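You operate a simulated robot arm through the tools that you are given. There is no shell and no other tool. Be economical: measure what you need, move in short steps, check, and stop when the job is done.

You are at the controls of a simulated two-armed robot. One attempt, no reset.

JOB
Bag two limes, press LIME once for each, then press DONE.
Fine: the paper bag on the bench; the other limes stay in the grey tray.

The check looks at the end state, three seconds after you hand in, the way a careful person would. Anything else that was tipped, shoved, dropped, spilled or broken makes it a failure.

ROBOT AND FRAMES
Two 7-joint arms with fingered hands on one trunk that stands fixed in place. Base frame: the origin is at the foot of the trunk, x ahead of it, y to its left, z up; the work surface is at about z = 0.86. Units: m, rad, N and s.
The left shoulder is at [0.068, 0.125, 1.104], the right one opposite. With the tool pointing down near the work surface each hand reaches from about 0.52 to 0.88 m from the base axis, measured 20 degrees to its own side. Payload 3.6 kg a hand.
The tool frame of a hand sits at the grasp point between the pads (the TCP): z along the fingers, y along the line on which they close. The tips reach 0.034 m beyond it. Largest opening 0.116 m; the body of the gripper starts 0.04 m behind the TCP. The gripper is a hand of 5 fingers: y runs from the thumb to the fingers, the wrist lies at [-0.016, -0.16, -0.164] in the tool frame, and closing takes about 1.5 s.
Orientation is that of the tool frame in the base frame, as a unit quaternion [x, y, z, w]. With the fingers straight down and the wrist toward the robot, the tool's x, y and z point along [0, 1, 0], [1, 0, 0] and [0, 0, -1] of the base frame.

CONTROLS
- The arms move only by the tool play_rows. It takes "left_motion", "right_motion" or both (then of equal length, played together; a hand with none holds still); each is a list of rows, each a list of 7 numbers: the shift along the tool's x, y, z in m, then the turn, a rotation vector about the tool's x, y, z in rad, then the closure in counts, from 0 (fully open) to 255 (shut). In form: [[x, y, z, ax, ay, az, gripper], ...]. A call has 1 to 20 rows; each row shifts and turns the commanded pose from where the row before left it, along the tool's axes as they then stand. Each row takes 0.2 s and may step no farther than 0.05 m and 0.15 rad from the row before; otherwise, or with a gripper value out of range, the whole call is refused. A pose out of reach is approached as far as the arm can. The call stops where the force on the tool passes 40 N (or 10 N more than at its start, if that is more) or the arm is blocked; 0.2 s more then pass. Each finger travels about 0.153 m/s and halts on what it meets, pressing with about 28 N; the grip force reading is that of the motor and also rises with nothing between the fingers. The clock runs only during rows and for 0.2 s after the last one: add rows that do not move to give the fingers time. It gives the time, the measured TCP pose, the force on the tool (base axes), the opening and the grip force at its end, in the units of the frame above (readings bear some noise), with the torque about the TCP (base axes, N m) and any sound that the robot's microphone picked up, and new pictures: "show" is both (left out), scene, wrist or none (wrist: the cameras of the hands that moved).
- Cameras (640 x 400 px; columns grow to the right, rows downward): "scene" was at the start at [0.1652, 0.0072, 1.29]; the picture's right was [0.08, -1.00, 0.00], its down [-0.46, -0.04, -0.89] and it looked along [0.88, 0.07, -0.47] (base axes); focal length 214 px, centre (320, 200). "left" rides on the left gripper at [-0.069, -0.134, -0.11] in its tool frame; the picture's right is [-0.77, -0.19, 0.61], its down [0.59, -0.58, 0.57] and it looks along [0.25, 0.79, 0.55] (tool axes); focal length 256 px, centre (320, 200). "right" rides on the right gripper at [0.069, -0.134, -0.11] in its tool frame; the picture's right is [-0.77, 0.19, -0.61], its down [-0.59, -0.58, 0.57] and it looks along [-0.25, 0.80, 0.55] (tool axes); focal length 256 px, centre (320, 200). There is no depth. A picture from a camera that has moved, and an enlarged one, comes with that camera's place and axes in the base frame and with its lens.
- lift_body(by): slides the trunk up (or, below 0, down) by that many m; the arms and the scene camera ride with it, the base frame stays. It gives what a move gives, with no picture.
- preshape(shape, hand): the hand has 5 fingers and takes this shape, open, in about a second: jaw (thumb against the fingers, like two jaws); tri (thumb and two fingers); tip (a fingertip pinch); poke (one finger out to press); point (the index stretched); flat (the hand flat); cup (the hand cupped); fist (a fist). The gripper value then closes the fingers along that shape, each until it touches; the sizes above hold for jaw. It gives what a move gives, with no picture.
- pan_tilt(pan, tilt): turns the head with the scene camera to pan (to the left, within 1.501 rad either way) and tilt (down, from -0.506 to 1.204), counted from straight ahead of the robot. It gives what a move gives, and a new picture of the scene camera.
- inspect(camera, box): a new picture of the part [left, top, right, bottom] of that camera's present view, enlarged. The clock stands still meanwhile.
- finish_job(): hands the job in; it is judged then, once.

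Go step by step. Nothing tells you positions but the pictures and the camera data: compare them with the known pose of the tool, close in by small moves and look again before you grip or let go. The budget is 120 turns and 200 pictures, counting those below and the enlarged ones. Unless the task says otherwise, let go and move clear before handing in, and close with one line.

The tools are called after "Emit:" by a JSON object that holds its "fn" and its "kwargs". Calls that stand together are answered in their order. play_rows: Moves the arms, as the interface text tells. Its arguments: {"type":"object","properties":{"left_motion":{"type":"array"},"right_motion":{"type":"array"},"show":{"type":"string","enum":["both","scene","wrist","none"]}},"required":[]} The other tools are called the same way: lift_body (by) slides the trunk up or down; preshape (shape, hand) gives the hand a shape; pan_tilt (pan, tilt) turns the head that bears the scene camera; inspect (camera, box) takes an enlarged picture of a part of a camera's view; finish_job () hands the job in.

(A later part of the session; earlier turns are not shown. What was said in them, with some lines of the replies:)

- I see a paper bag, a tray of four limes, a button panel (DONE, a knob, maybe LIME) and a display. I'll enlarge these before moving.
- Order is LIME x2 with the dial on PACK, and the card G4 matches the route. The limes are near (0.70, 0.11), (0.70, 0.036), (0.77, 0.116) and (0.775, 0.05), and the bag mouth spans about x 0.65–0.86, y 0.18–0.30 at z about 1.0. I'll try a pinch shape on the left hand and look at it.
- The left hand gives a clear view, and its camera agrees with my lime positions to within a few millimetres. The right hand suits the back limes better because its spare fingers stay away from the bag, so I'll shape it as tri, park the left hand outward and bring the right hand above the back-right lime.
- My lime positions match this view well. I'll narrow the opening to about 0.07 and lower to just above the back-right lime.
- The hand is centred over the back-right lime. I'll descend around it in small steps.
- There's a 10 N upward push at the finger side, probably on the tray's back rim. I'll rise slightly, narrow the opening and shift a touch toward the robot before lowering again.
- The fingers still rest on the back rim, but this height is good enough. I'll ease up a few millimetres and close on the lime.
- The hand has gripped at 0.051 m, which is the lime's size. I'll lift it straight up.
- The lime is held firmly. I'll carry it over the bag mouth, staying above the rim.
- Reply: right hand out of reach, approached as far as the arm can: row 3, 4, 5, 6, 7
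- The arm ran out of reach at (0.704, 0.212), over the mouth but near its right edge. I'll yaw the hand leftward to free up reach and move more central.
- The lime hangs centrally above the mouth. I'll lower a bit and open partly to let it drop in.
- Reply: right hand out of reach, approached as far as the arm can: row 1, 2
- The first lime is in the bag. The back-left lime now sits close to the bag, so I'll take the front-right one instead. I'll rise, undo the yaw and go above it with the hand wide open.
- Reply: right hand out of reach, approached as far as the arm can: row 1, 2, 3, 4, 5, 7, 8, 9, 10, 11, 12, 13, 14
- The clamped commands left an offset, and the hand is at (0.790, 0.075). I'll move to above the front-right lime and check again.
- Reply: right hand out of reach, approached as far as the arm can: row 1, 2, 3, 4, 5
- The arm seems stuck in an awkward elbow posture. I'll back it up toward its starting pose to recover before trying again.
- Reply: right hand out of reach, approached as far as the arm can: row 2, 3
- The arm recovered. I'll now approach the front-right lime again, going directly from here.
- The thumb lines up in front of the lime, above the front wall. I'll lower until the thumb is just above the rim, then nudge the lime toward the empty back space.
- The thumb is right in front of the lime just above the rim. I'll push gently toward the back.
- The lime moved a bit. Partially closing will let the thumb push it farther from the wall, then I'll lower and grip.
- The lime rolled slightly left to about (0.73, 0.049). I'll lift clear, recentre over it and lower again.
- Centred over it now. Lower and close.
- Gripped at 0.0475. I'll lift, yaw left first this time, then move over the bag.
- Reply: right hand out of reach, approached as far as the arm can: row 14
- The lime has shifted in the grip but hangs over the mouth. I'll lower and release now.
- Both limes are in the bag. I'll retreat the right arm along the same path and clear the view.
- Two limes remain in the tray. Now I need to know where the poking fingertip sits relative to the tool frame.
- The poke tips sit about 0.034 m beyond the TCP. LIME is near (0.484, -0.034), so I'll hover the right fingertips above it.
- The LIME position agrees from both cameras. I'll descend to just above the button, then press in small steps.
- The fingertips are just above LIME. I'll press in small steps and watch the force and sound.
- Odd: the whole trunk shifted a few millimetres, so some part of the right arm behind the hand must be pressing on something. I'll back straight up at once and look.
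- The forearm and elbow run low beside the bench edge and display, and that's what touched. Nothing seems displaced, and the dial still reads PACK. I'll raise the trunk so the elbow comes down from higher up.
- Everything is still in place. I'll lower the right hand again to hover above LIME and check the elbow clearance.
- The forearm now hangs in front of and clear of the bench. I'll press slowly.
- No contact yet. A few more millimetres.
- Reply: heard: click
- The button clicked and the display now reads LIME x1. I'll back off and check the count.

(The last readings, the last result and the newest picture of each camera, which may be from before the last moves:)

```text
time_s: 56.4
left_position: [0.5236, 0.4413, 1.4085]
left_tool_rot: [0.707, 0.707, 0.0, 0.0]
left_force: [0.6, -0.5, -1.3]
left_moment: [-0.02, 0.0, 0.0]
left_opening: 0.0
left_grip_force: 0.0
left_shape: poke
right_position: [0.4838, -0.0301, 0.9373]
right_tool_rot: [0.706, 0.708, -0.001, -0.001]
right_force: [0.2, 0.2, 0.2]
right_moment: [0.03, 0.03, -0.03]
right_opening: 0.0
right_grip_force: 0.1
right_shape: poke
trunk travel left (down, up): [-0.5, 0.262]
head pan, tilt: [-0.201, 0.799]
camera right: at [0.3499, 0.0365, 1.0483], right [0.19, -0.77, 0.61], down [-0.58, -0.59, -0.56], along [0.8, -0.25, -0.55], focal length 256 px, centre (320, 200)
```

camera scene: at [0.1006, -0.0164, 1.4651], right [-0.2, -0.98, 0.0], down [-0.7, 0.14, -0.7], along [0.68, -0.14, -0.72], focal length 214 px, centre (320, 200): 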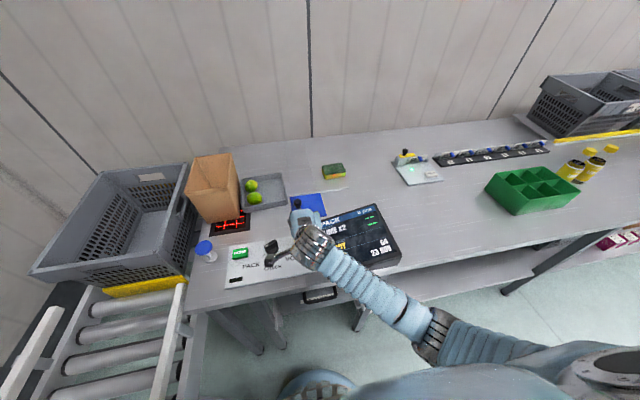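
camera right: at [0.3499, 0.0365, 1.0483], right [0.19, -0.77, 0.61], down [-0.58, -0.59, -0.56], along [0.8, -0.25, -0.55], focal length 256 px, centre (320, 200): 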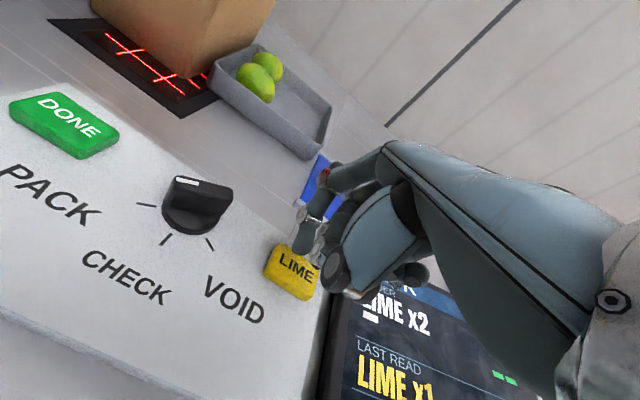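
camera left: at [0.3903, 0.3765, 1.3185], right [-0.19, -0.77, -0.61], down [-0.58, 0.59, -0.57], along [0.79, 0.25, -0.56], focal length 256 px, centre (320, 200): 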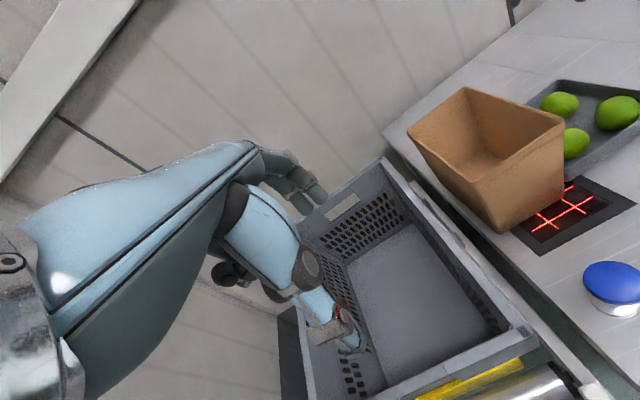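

The count shows LIME x1 and the button is released. Now the second press.

Emit:
{"fn": "play_rows", "kwargs": {"right_motion": [[0, 0, 0.015, 0, 0, 0, 0], [0, 0, 0.004, 0, 0, 0, 0], [0, 0, 0.003, 0, 0, 0, 0], [0, 0, 0.003, 0, 0, 0, 0]], "show": "wrist"}}

```text
time_s: 57.4
left_position: [0.5228, 0.4403, 1.4088]
left_tool_rot: [0.708, 0.707, 0.0, 0.0]
left_force: [-0.1, -1.2, 0.2]
left_moment: [0.03, 0.01, 0.04]
left_opening: 0.0001
left_grip_force: 0.0
left_shape: poke
right_position: [0.4825, -0.0305, 0.9134]
right_tool_rot: [0.707, 0.708, 0.0, 0.0]
right_force: [-0.8, -0.3, 1.6]
right_moment: [0.04, -0.02, 0.01]
right_opening: 0.0
right_grip_force: 0.1
right_shape: poke
trunk travel left (down, up): [-0.5, 0.262]
head pan, tilt: [-0.201, 0.799]
heard: click
camera right: at [0.3497, 0.0362, 1.0238], right [0.19, -0.77, 0.61], down [-0.58, -0.59, -0.57], along [0.8, -0.25, -0.55], focal length 256 px, centre (320, 200)
```

right: 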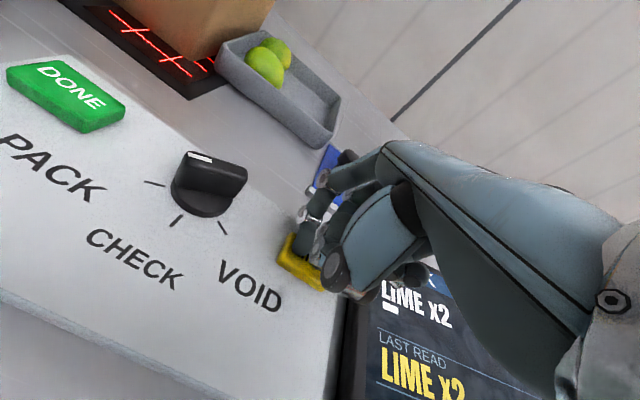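

LIME x2 is registered. I'll lift and carry the right hand across, high over the panel, to hover above DONE at about (0.486, 0.155).

Emit:
{"fn": "play_rows", "kwargs": {"right_motion": [[0, 0, -0.015, 0, 0, 0, 0], [0, 0, -0.04, 0, 0, 0, 0], [0, 0, -0.04, 0, 0, 0, 0], [0, 0, -0.03, 0, 0, 0, 0], [0.031, 0, 0, 0, 0, 0, 0], [0.031, 0, 0, 0, 0, 0, 0], [0.031, 0, 0, 0, 0, 0, 0], [0.031, 0, 0, 0, 0, 0, 0], [0.031, 0, 0, 0, 0, 0, 0], [0.031, 0.002, 0, 0, 0, 0, 0], [0, 0, 0, 0, 0, 0, 0]]}}

```text
time_s: 59.0
left_position: [0.5242, 0.4407, 1.4078]
left_tool_rot: [0.707, 0.707, -0.001, 0.0]
left_force: [-0.3, -0.2, 0.2]
left_moment: [0.02, -0.01, 0.02]
left_opening: 0.0
left_grip_force: 0.1
left_shape: poke
right_position: [0.4967, -0.014, 1.0081]
right_tool_rot: [0.719, 0.69, -0.055, 0.066]
right_force: [0.4, 0.5, -0.4]
right_moment: [0.02, -0.01, 0.0]
right_opening: 0.0
right_grip_force: 0.0
right_shape: poke
trunk travel left (down, up): [-0.5, 0.262]
head pan, tilt: [-0.201, 0.799]
stopped in row 7 (right hand): the arm was blocked; the commanded pose is now the measured one
camera scene: at [0.1007, -0.0158, 1.4651], right [-0.2, -0.98, 0.0], down [-0.7, 0.14, -0.7], along [0.68, -0.14, -0.72], focal length 214 px, centre (320, 200)
camera right: at [0.3654, 0.0777, 1.102], right [0.15, -0.66, 0.74], down [-0.59, -0.65, -0.47], along [0.79, -0.37, -0.49], focal length 256 px, centre (320, 200)
```

scene: 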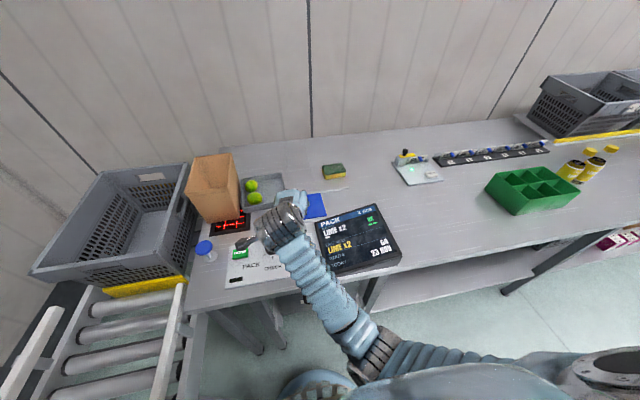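
right: 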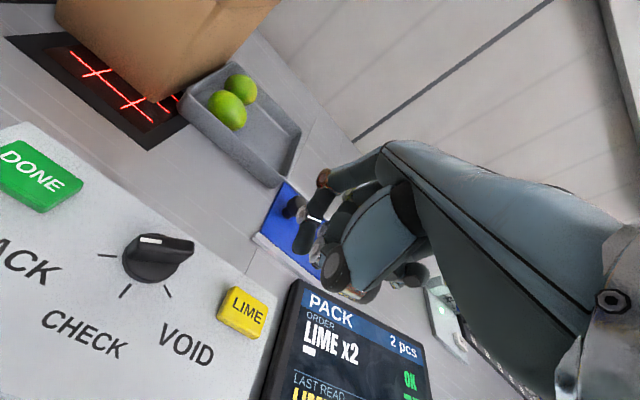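

The right elbow met the robot's own body, so I'll withdraw the right arm and use the left hand for DONE. The display reads 2 pcs, OK.

Emit:
{"fn": "play_rows", "kwargs": {"right_motion": [[-0.03, 0, -0.02, 0, 0, 0, 0], [-0.03, 0.0, -0.03, 0, 0, 0, 0], [-0.03, 0.01, -0.03, 0, 0, 0, 0], [-0.03, 0.02, -0.03, 0, 0, 0, 0], [-0.03, 0.02, -0.03, 0, 0, 0, 0], [-0.03, 0.02, -0.03, 0, 0, 0, 0], [-0.02, 0.02, -0.02, 0, 0, 0, 0], [0, 0.02, -0.02, 0, 0, 0, 0], [0, 0, 0, 0, 0, 0, 0]], "show": "none"}}

Emit:
{"fn": "pan_tilt", "kwargs": {"pan": 0.25, "tilt": 0.8}}

```text
time_s: 61.0
left_position: [0.522, 0.4416, 1.4092]
left_tool_rot: [0.706, 0.708, 0.0, 0.0]
left_force: [0.2, 0.5, -0.1]
left_moment: [0.01, -0.01, 0.0]
left_opening: 0.0001
left_grip_force: 0.0
left_shape: poke
right_position: [0.5962, -0.1797, 1.2503]
right_tool_rot: [0.719, 0.69, -0.055, 0.065]
right_force: [0.0, 1.0, 0.0]
right_moment: [0.03, 0.02, 0.05]
right_opening: 0.0
right_grip_force: 0.0
right_shape: poke
trunk travel left (down, up): [-0.5, 0.262]
head pan, tilt: [-0.201, 0.799]
```

```text
time_s: 61.9
left_position: [0.5235, 0.4423, 1.4078]
left_tool_rot: [0.707, 0.707, 0.0, 0.0]
left_force: [-0.4, -0.2, -0.7]
left_moment: [0.03, 0.0, -0.01]
left_opening: 0.0
left_grip_force: 0.0
left_shape: poke
right_position: [0.5961, -0.178, 1.2502]
right_tool_rot: [0.72, 0.689, -0.055, 0.065]
right_force: [-0.1, -0.2, -0.9]
right_moment: [0.01, 0.0, 0.0]
right_opening: 0.0001
right_grip_force: 0.1
right_shape: poke
trunk travel left (down, up): [-0.5, 0.262]
head pan, tilt: [0.25, 0.799]
camera scene: at [0.0998, 0.0197, 1.465], right [0.25, -0.97, 0.0], down [-0.7, -0.18, -0.7], along [0.68, 0.17, -0.72], focal length 214 px, centre (320, 200)
```

scene: 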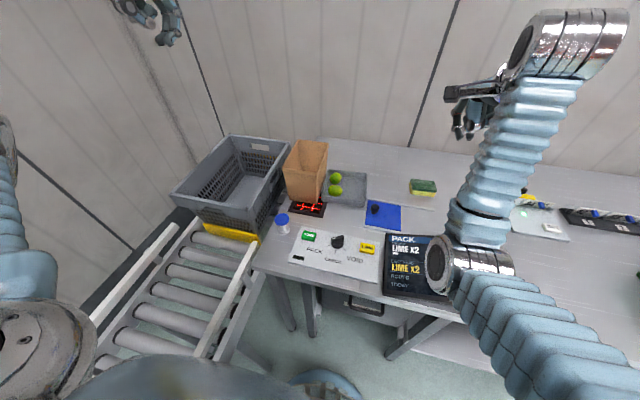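

Two pieces are counted. I'll bring the left hand to hover high above DONE and check clearances to the blue mushroom-shaped item on its left.

Emit:
{"fn": "play_rows", "kwargs": {"left_motion": [[-0.0333, -0.0042, 0.02, 0, 0, 0, 0], [-0.0333, -0.0042, 0.02, 0, 0, 0, 0], [-0.0333, -0.0042, 0.02, 0, 0, 0, 0], [-0.0333, -0.0042, 0.02, 0, 0, 0, 0], [-0.0333, -0.0042, 0.02, 0, 0, 0, 0], [-0.0333, -0.0042, 0.02, 0, 0, 0, 0], [-0.0333, -0.0042, 0.02, 0, 0, 0, 0], [-0.0333, -0.0042, 0.02, 0, 0, 0, 0], [-0.0333, -0.0042, 0.02, 0, 0, 0, 0], [0, 0, 0.035, 0, 0, 0, 0], [0, 0, 0.035, 0, 0, 0, 0], [0, 0, 0.035, 0, 0, 0, 0], [0, 0, 0.035, 0, 0, 0, 0], [0, 0, 0.03, 0, 0, 0, 0], [0, 0, 0, 0, 0, 0, 0]]}}

```text
time_s: 65.1
left_position: [0.485, 0.1419, 1.059]
left_tool_rot: [0.707, 0.707, 0.0, 0.001]
left_force: [0.7, 0.3, -1.0]
left_moment: [-0.01, 0.03, 0.02]
left_opening: 0.0
left_grip_force: 0.0
left_shape: poke
right_position: [0.595, -0.1797, 1.2498]
right_tool_rot: [0.72, 0.689, -0.055, 0.065]
right_force: [-0.6, 0.6, -0.7]
right_moment: [0.02, -0.02, -0.02]
right_opening: 0.0
right_grip_force: 0.0
right_shape: poke
trunk travel left (down, up): [-0.5, 0.262]
head pan, tilt: [0.25, 0.799]
camera scene: at [0.0998, 0.0193, 1.4651], right [0.25, -0.97, 0.0], down [-0.69, -0.18, -0.7], along [0.68, 0.17, -0.72], focal length 214 px, centre (320, 200)
camera left: at [0.3522, 0.0731, 1.1689], right [-0.19, -0.77, -0.61], down [-0.58, 0.59, -0.57], along [0.8, 0.25, -0.55], focal length 256 px, centre (320, 200)
```

scene: 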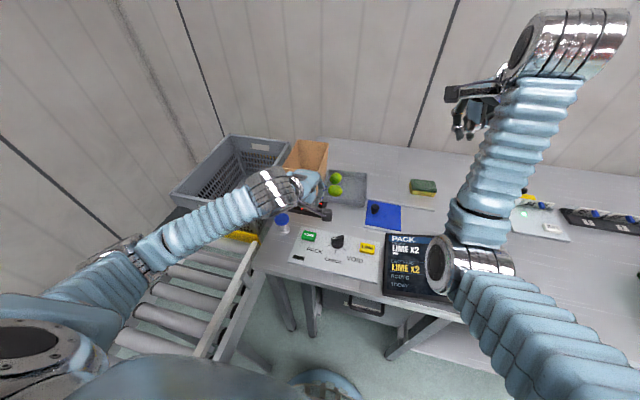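
left: 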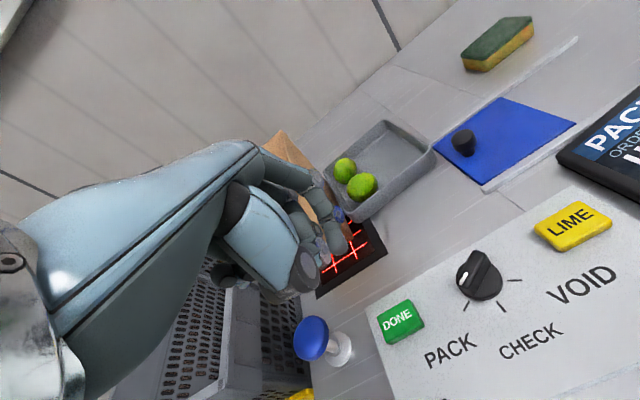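

DONE is confirmed at about (0.483, 0.152), and the mushroom item at about (0.498, 0.249) with its top at 0.92, so the folded fingers clear it by roughly 2 cm. I'll descend partway and check.

Emit:
{"fn": "play_rows", "kwargs": {"left_motion": [[0, 0, 0.03, 0, 0, 0, 0], [0, 0, 0.03, 0, 0, 0, 0], [0, 0, 0.03, 0, 0, 0, 0], [0, 0, 0.02, 0, 0, 0, 0], [0, 0, 0, 0, 0, 0, 0]]}}

Emit:
{"fn": "inspect", "kwargs": {"camera": "scene", "box": [60, 130, 380, 330]}}

```text
time_s: 66.3
left_position: [0.4857, 0.1413, 0.9484]
left_tool_rot: [0.706, 0.708, -0.001, -0.001]
left_force: [0.1, -0.5, 0.4]
left_moment: [0.0, -0.03, -0.01]
left_opening: 0.0
left_grip_force: 0.0
left_shape: poke
right_position: [0.5958, -0.1787, 1.2509]
right_tool_rot: [0.719, 0.69, -0.055, 0.065]
right_force: [0.0, 0.1, 0.8]
right_moment: [-0.01, -0.03, 0.0]
right_opening: 0.0001
right_grip_force: 0.1
right_shape: poke
trunk travel left (down, up): [-0.5, 0.262]
head pan, tilt: [0.25, 0.799]
camera scene: at [0.0997, 0.0194, 1.4651], right [0.25, -0.97, 0.0], down [-0.69, -0.18, -0.7], along [0.68, 0.17, -0.72], focal length 214 px, centre (320, 200)
camera left: at [0.3522, 0.073, 1.0586], right [-0.19, -0.77, -0.61], down [-0.58, 0.59, -0.57], along [0.8, 0.25, -0.55], focal length 256 px, centre (320, 200)
```

scene: 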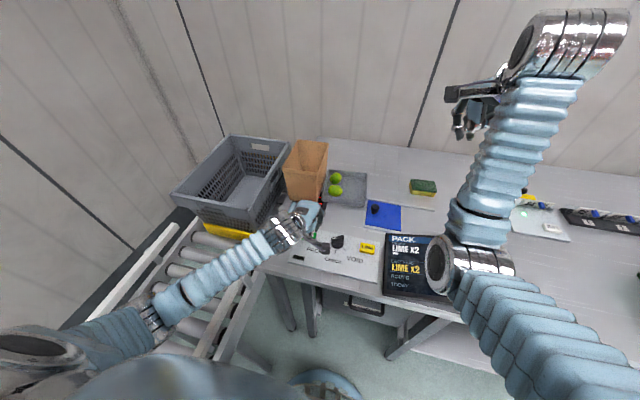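
left: 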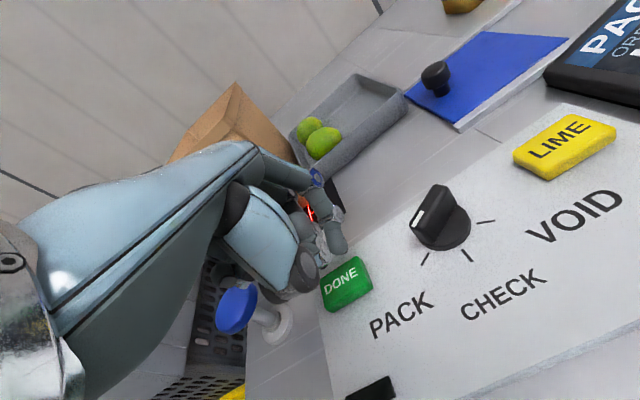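

```text
2.00 times, centred on (220, 230) of scene
camera zoom: at [0.0997, 0.0194, 1.4651], right [0.25, -0.97, 0.0], down [-0.69, -0.18, -0.7], along [0.68, 0.17, -0.72], focal length 429 px, centre (520, 140)
```

zoom: 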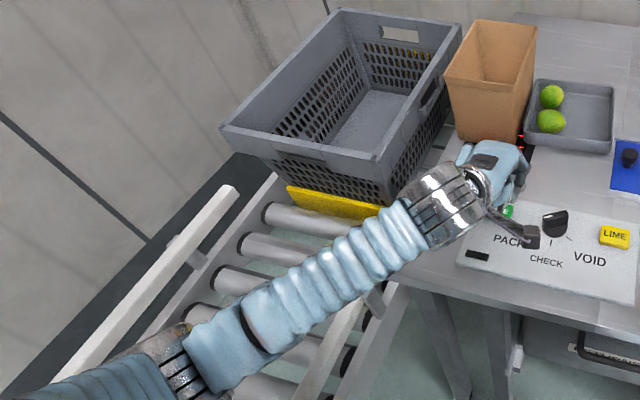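

No strain shows in any pose reading, and the tips are lined up with DONE. I'll approach it slowly.

Emit:
{"fn": "play_rows", "kwargs": {"left_motion": [[0, 0, 0.012, 0, 0, 0, 0], [0, 0, 0.01, 0, 0, 0, 0], [0, 0, 0.004, 0, 0, 0, 0]], "show": "wrist"}}

```text
time_s: 67.1
left_position: [0.4861, 0.1412, 0.9221]
left_tool_rot: [0.707, 0.708, 0.0, 0.0]
left_force: [-0.3, -0.2, 0.2]
left_moment: [-0.01, 0.0, 0.04]
left_opening: 0.0002
left_grip_force: 0.0
left_shape: poke
right_position: [0.5955, -0.1786, 1.2503]
right_tool_rot: [0.719, 0.69, -0.055, 0.065]
right_force: [-0.4, 0.4, 0.7]
right_moment: [-0.01, 0.02, -0.02]
right_opening: 0.0
right_grip_force: 0.0
right_shape: poke
trunk travel left (down, up): [-0.5, 0.262]
head pan, tilt: [0.25, 0.799]
camera left: at [0.3523, 0.0724, 1.0327], right [-0.19, -0.77, -0.61], down [-0.58, 0.59, -0.57], along [0.79, 0.25, -0.55], focal length 256 px, centre (320, 200)
```

left: 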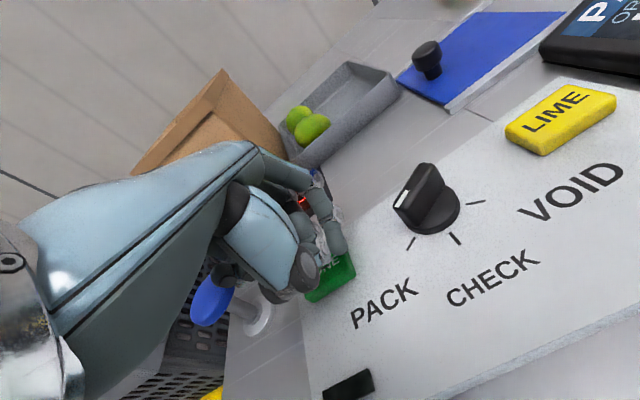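

Emit:
{"fn": "play_rows", "kwargs": {"left_motion": [[0, 0, 0.003, 0, 0, 0, 0], [0, 0, 0.003, 0, 0, 0, 0], [0, 0, 0.003, 0, 0, 0, 0]], "show": "wrist"}}

```text
time_s: 67.9
left_position: [0.4863, 0.1414, 0.9133]
left_tool_rot: [0.706, 0.708, 0.001, 0.001]
left_force: [-0.8, -1.4, 2.1]
left_moment: [-0.05, -0.02, 0.0]
left_opening: 0.0003
left_grip_force: 0.1
left_shape: poke
right_position: [0.5964, -0.1791, 1.2508]
right_tool_rot: [0.72, 0.689, -0.055, 0.065]
right_force: [0.0, -0.3, 0.3]
right_moment: [0.0, -0.03, 0.0]
right_opening: 0.0
right_grip_force: 0.1
right_shape: poke
trunk travel left (down, up): [-0.5, 0.262]
head pan, tilt: [0.25, 0.799]
heard: click
camera left: at [0.3523, 0.0727, 1.0243], right [-0.19, -0.77, -0.61], down [-0.58, 0.59, -0.57], along [0.8, 0.25, -0.55], focal length 256 px, centre (320, 200)
```

left: 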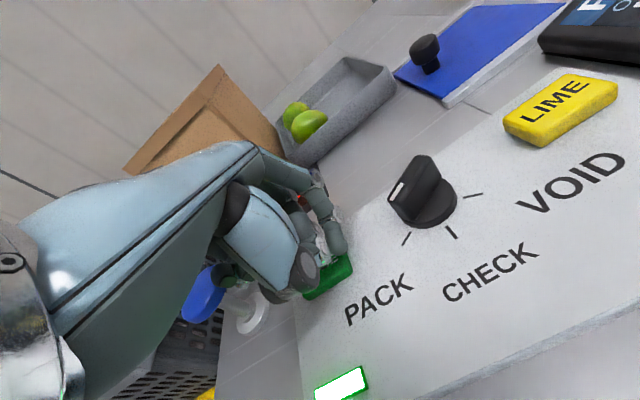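

DONE clicked and the green lamp lit. I'll raise the left hand and move it clear, then check everything.

Emit:
{"fn": "play_rows", "kwargs": {"left_motion": [[0, 0, -0.01, 0, 0, 0, 0], [0, 0, -0.03, 0, 0, 0, 0], [0, 0, -0.04, 0, 0, 0, 0], [0, 0, -0.04, 0, 0, 0, 0], [0, 0, -0.04, 0, 0, 0, 0], [0, 0, -0.04, 0, 0, 0, 0], [0.03, 0, -0.03, 0, 0, 0, 0], [0.03, 0, -0.03, 0, 0, 0, 0], [0.03, 0, -0.03, 0, 0, 0, 0], [0.03, 0, -0.03, 0, 0, 0, 0], [0.03, 0, -0.03, 0, 0, 0, 0], [0.03, 0, 0, 0, 0, 0, 0], [0.03, 0, 0, 0, 0, 0, 0], [0, 0, 0, 0, 0, 0, 0]]}}

Emit:
{"fn": "inspect", "kwargs": {"camera": "scene", "box": [250, 120, 490, 310]}}

```text
time_s: 70.9
left_position: [0.4863, 0.3507, 1.2633]
left_tool_rot: [0.707, 0.707, 0.0, 0.001]
left_force: [-0.3, 0.0, -1.3]
left_moment: [0.02, -0.02, -0.02]
left_opening: 0.0003
left_grip_force: 0.0
left_shape: poke
right_position: [0.5972, -0.1789, 1.2505]
right_tool_rot: [0.719, 0.69, -0.055, 0.065]
right_force: [0.9, 0.1, -1.3]
right_moment: [0.02, -0.02, 0.01]
right_opening: 0.0001
right_grip_force: 0.0
right_shape: poke
trunk travel left (down, up): [-0.5, 0.262]
head pan, tilt: [0.25, 0.799]
camera scene: at [0.0999, 0.019, 1.465], right [0.25, -0.97, 0.0], down [-0.69, -0.18, -0.7], along [0.68, 0.17, -0.72], focal length 214 px, centre (320, 200)
camera left: at [0.3527, 0.2829, 1.3737], right [-0.19, -0.77, -0.61], down [-0.58, 0.59, -0.57], along [0.8, 0.25, -0.55], focal length 256 px, centre (320, 200)
```

scene: 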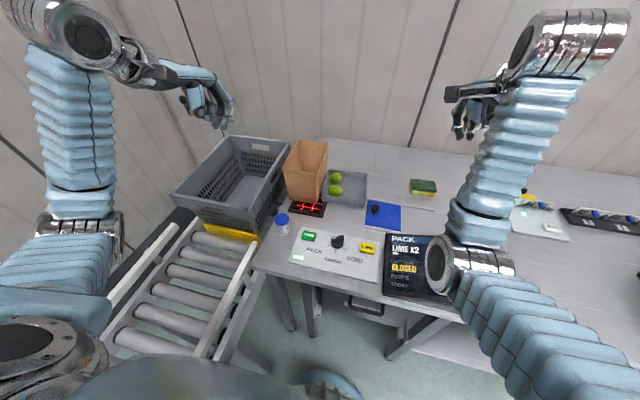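
left: 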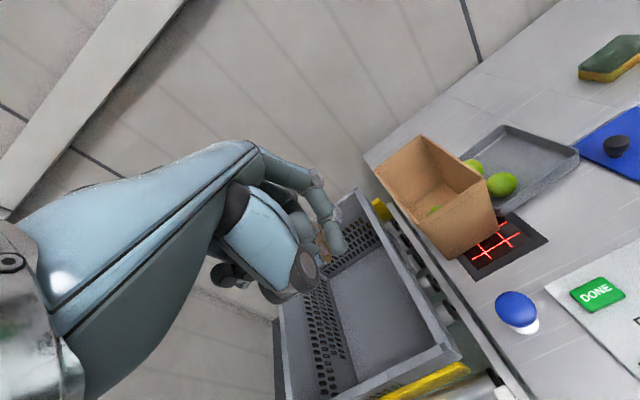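

```text
2.11 times, centred on (370, 215) of scene
camera zoom: at [0.0999, 0.019, 1.465], right [0.25, -0.97, 0.0], down [-0.69, -0.18, -0.7], along [0.68, 0.17, -0.72], focal length 452 px, centre (215, 168)
```

zoom: 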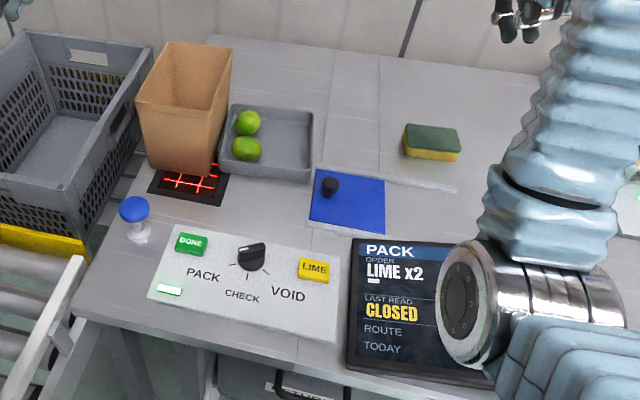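

The display shows the order CLOSED with two limes in the bag, two left in the tray and everything else in place. Both hands are clear, so I'm handing in.

Emit:
{"fn": "finish_job", "kwargs": {}}

```text
The job is handed in.
```

I put two limes in the paper bag, pressed LIME twice and DONE once, and the display showed the order CLOSED. During the first try at LIME, the right arm pressed on something, probably the bench edge or display, and the trunk shifted a few millimetres. Nothing looked out of place in the pictures afterwards.
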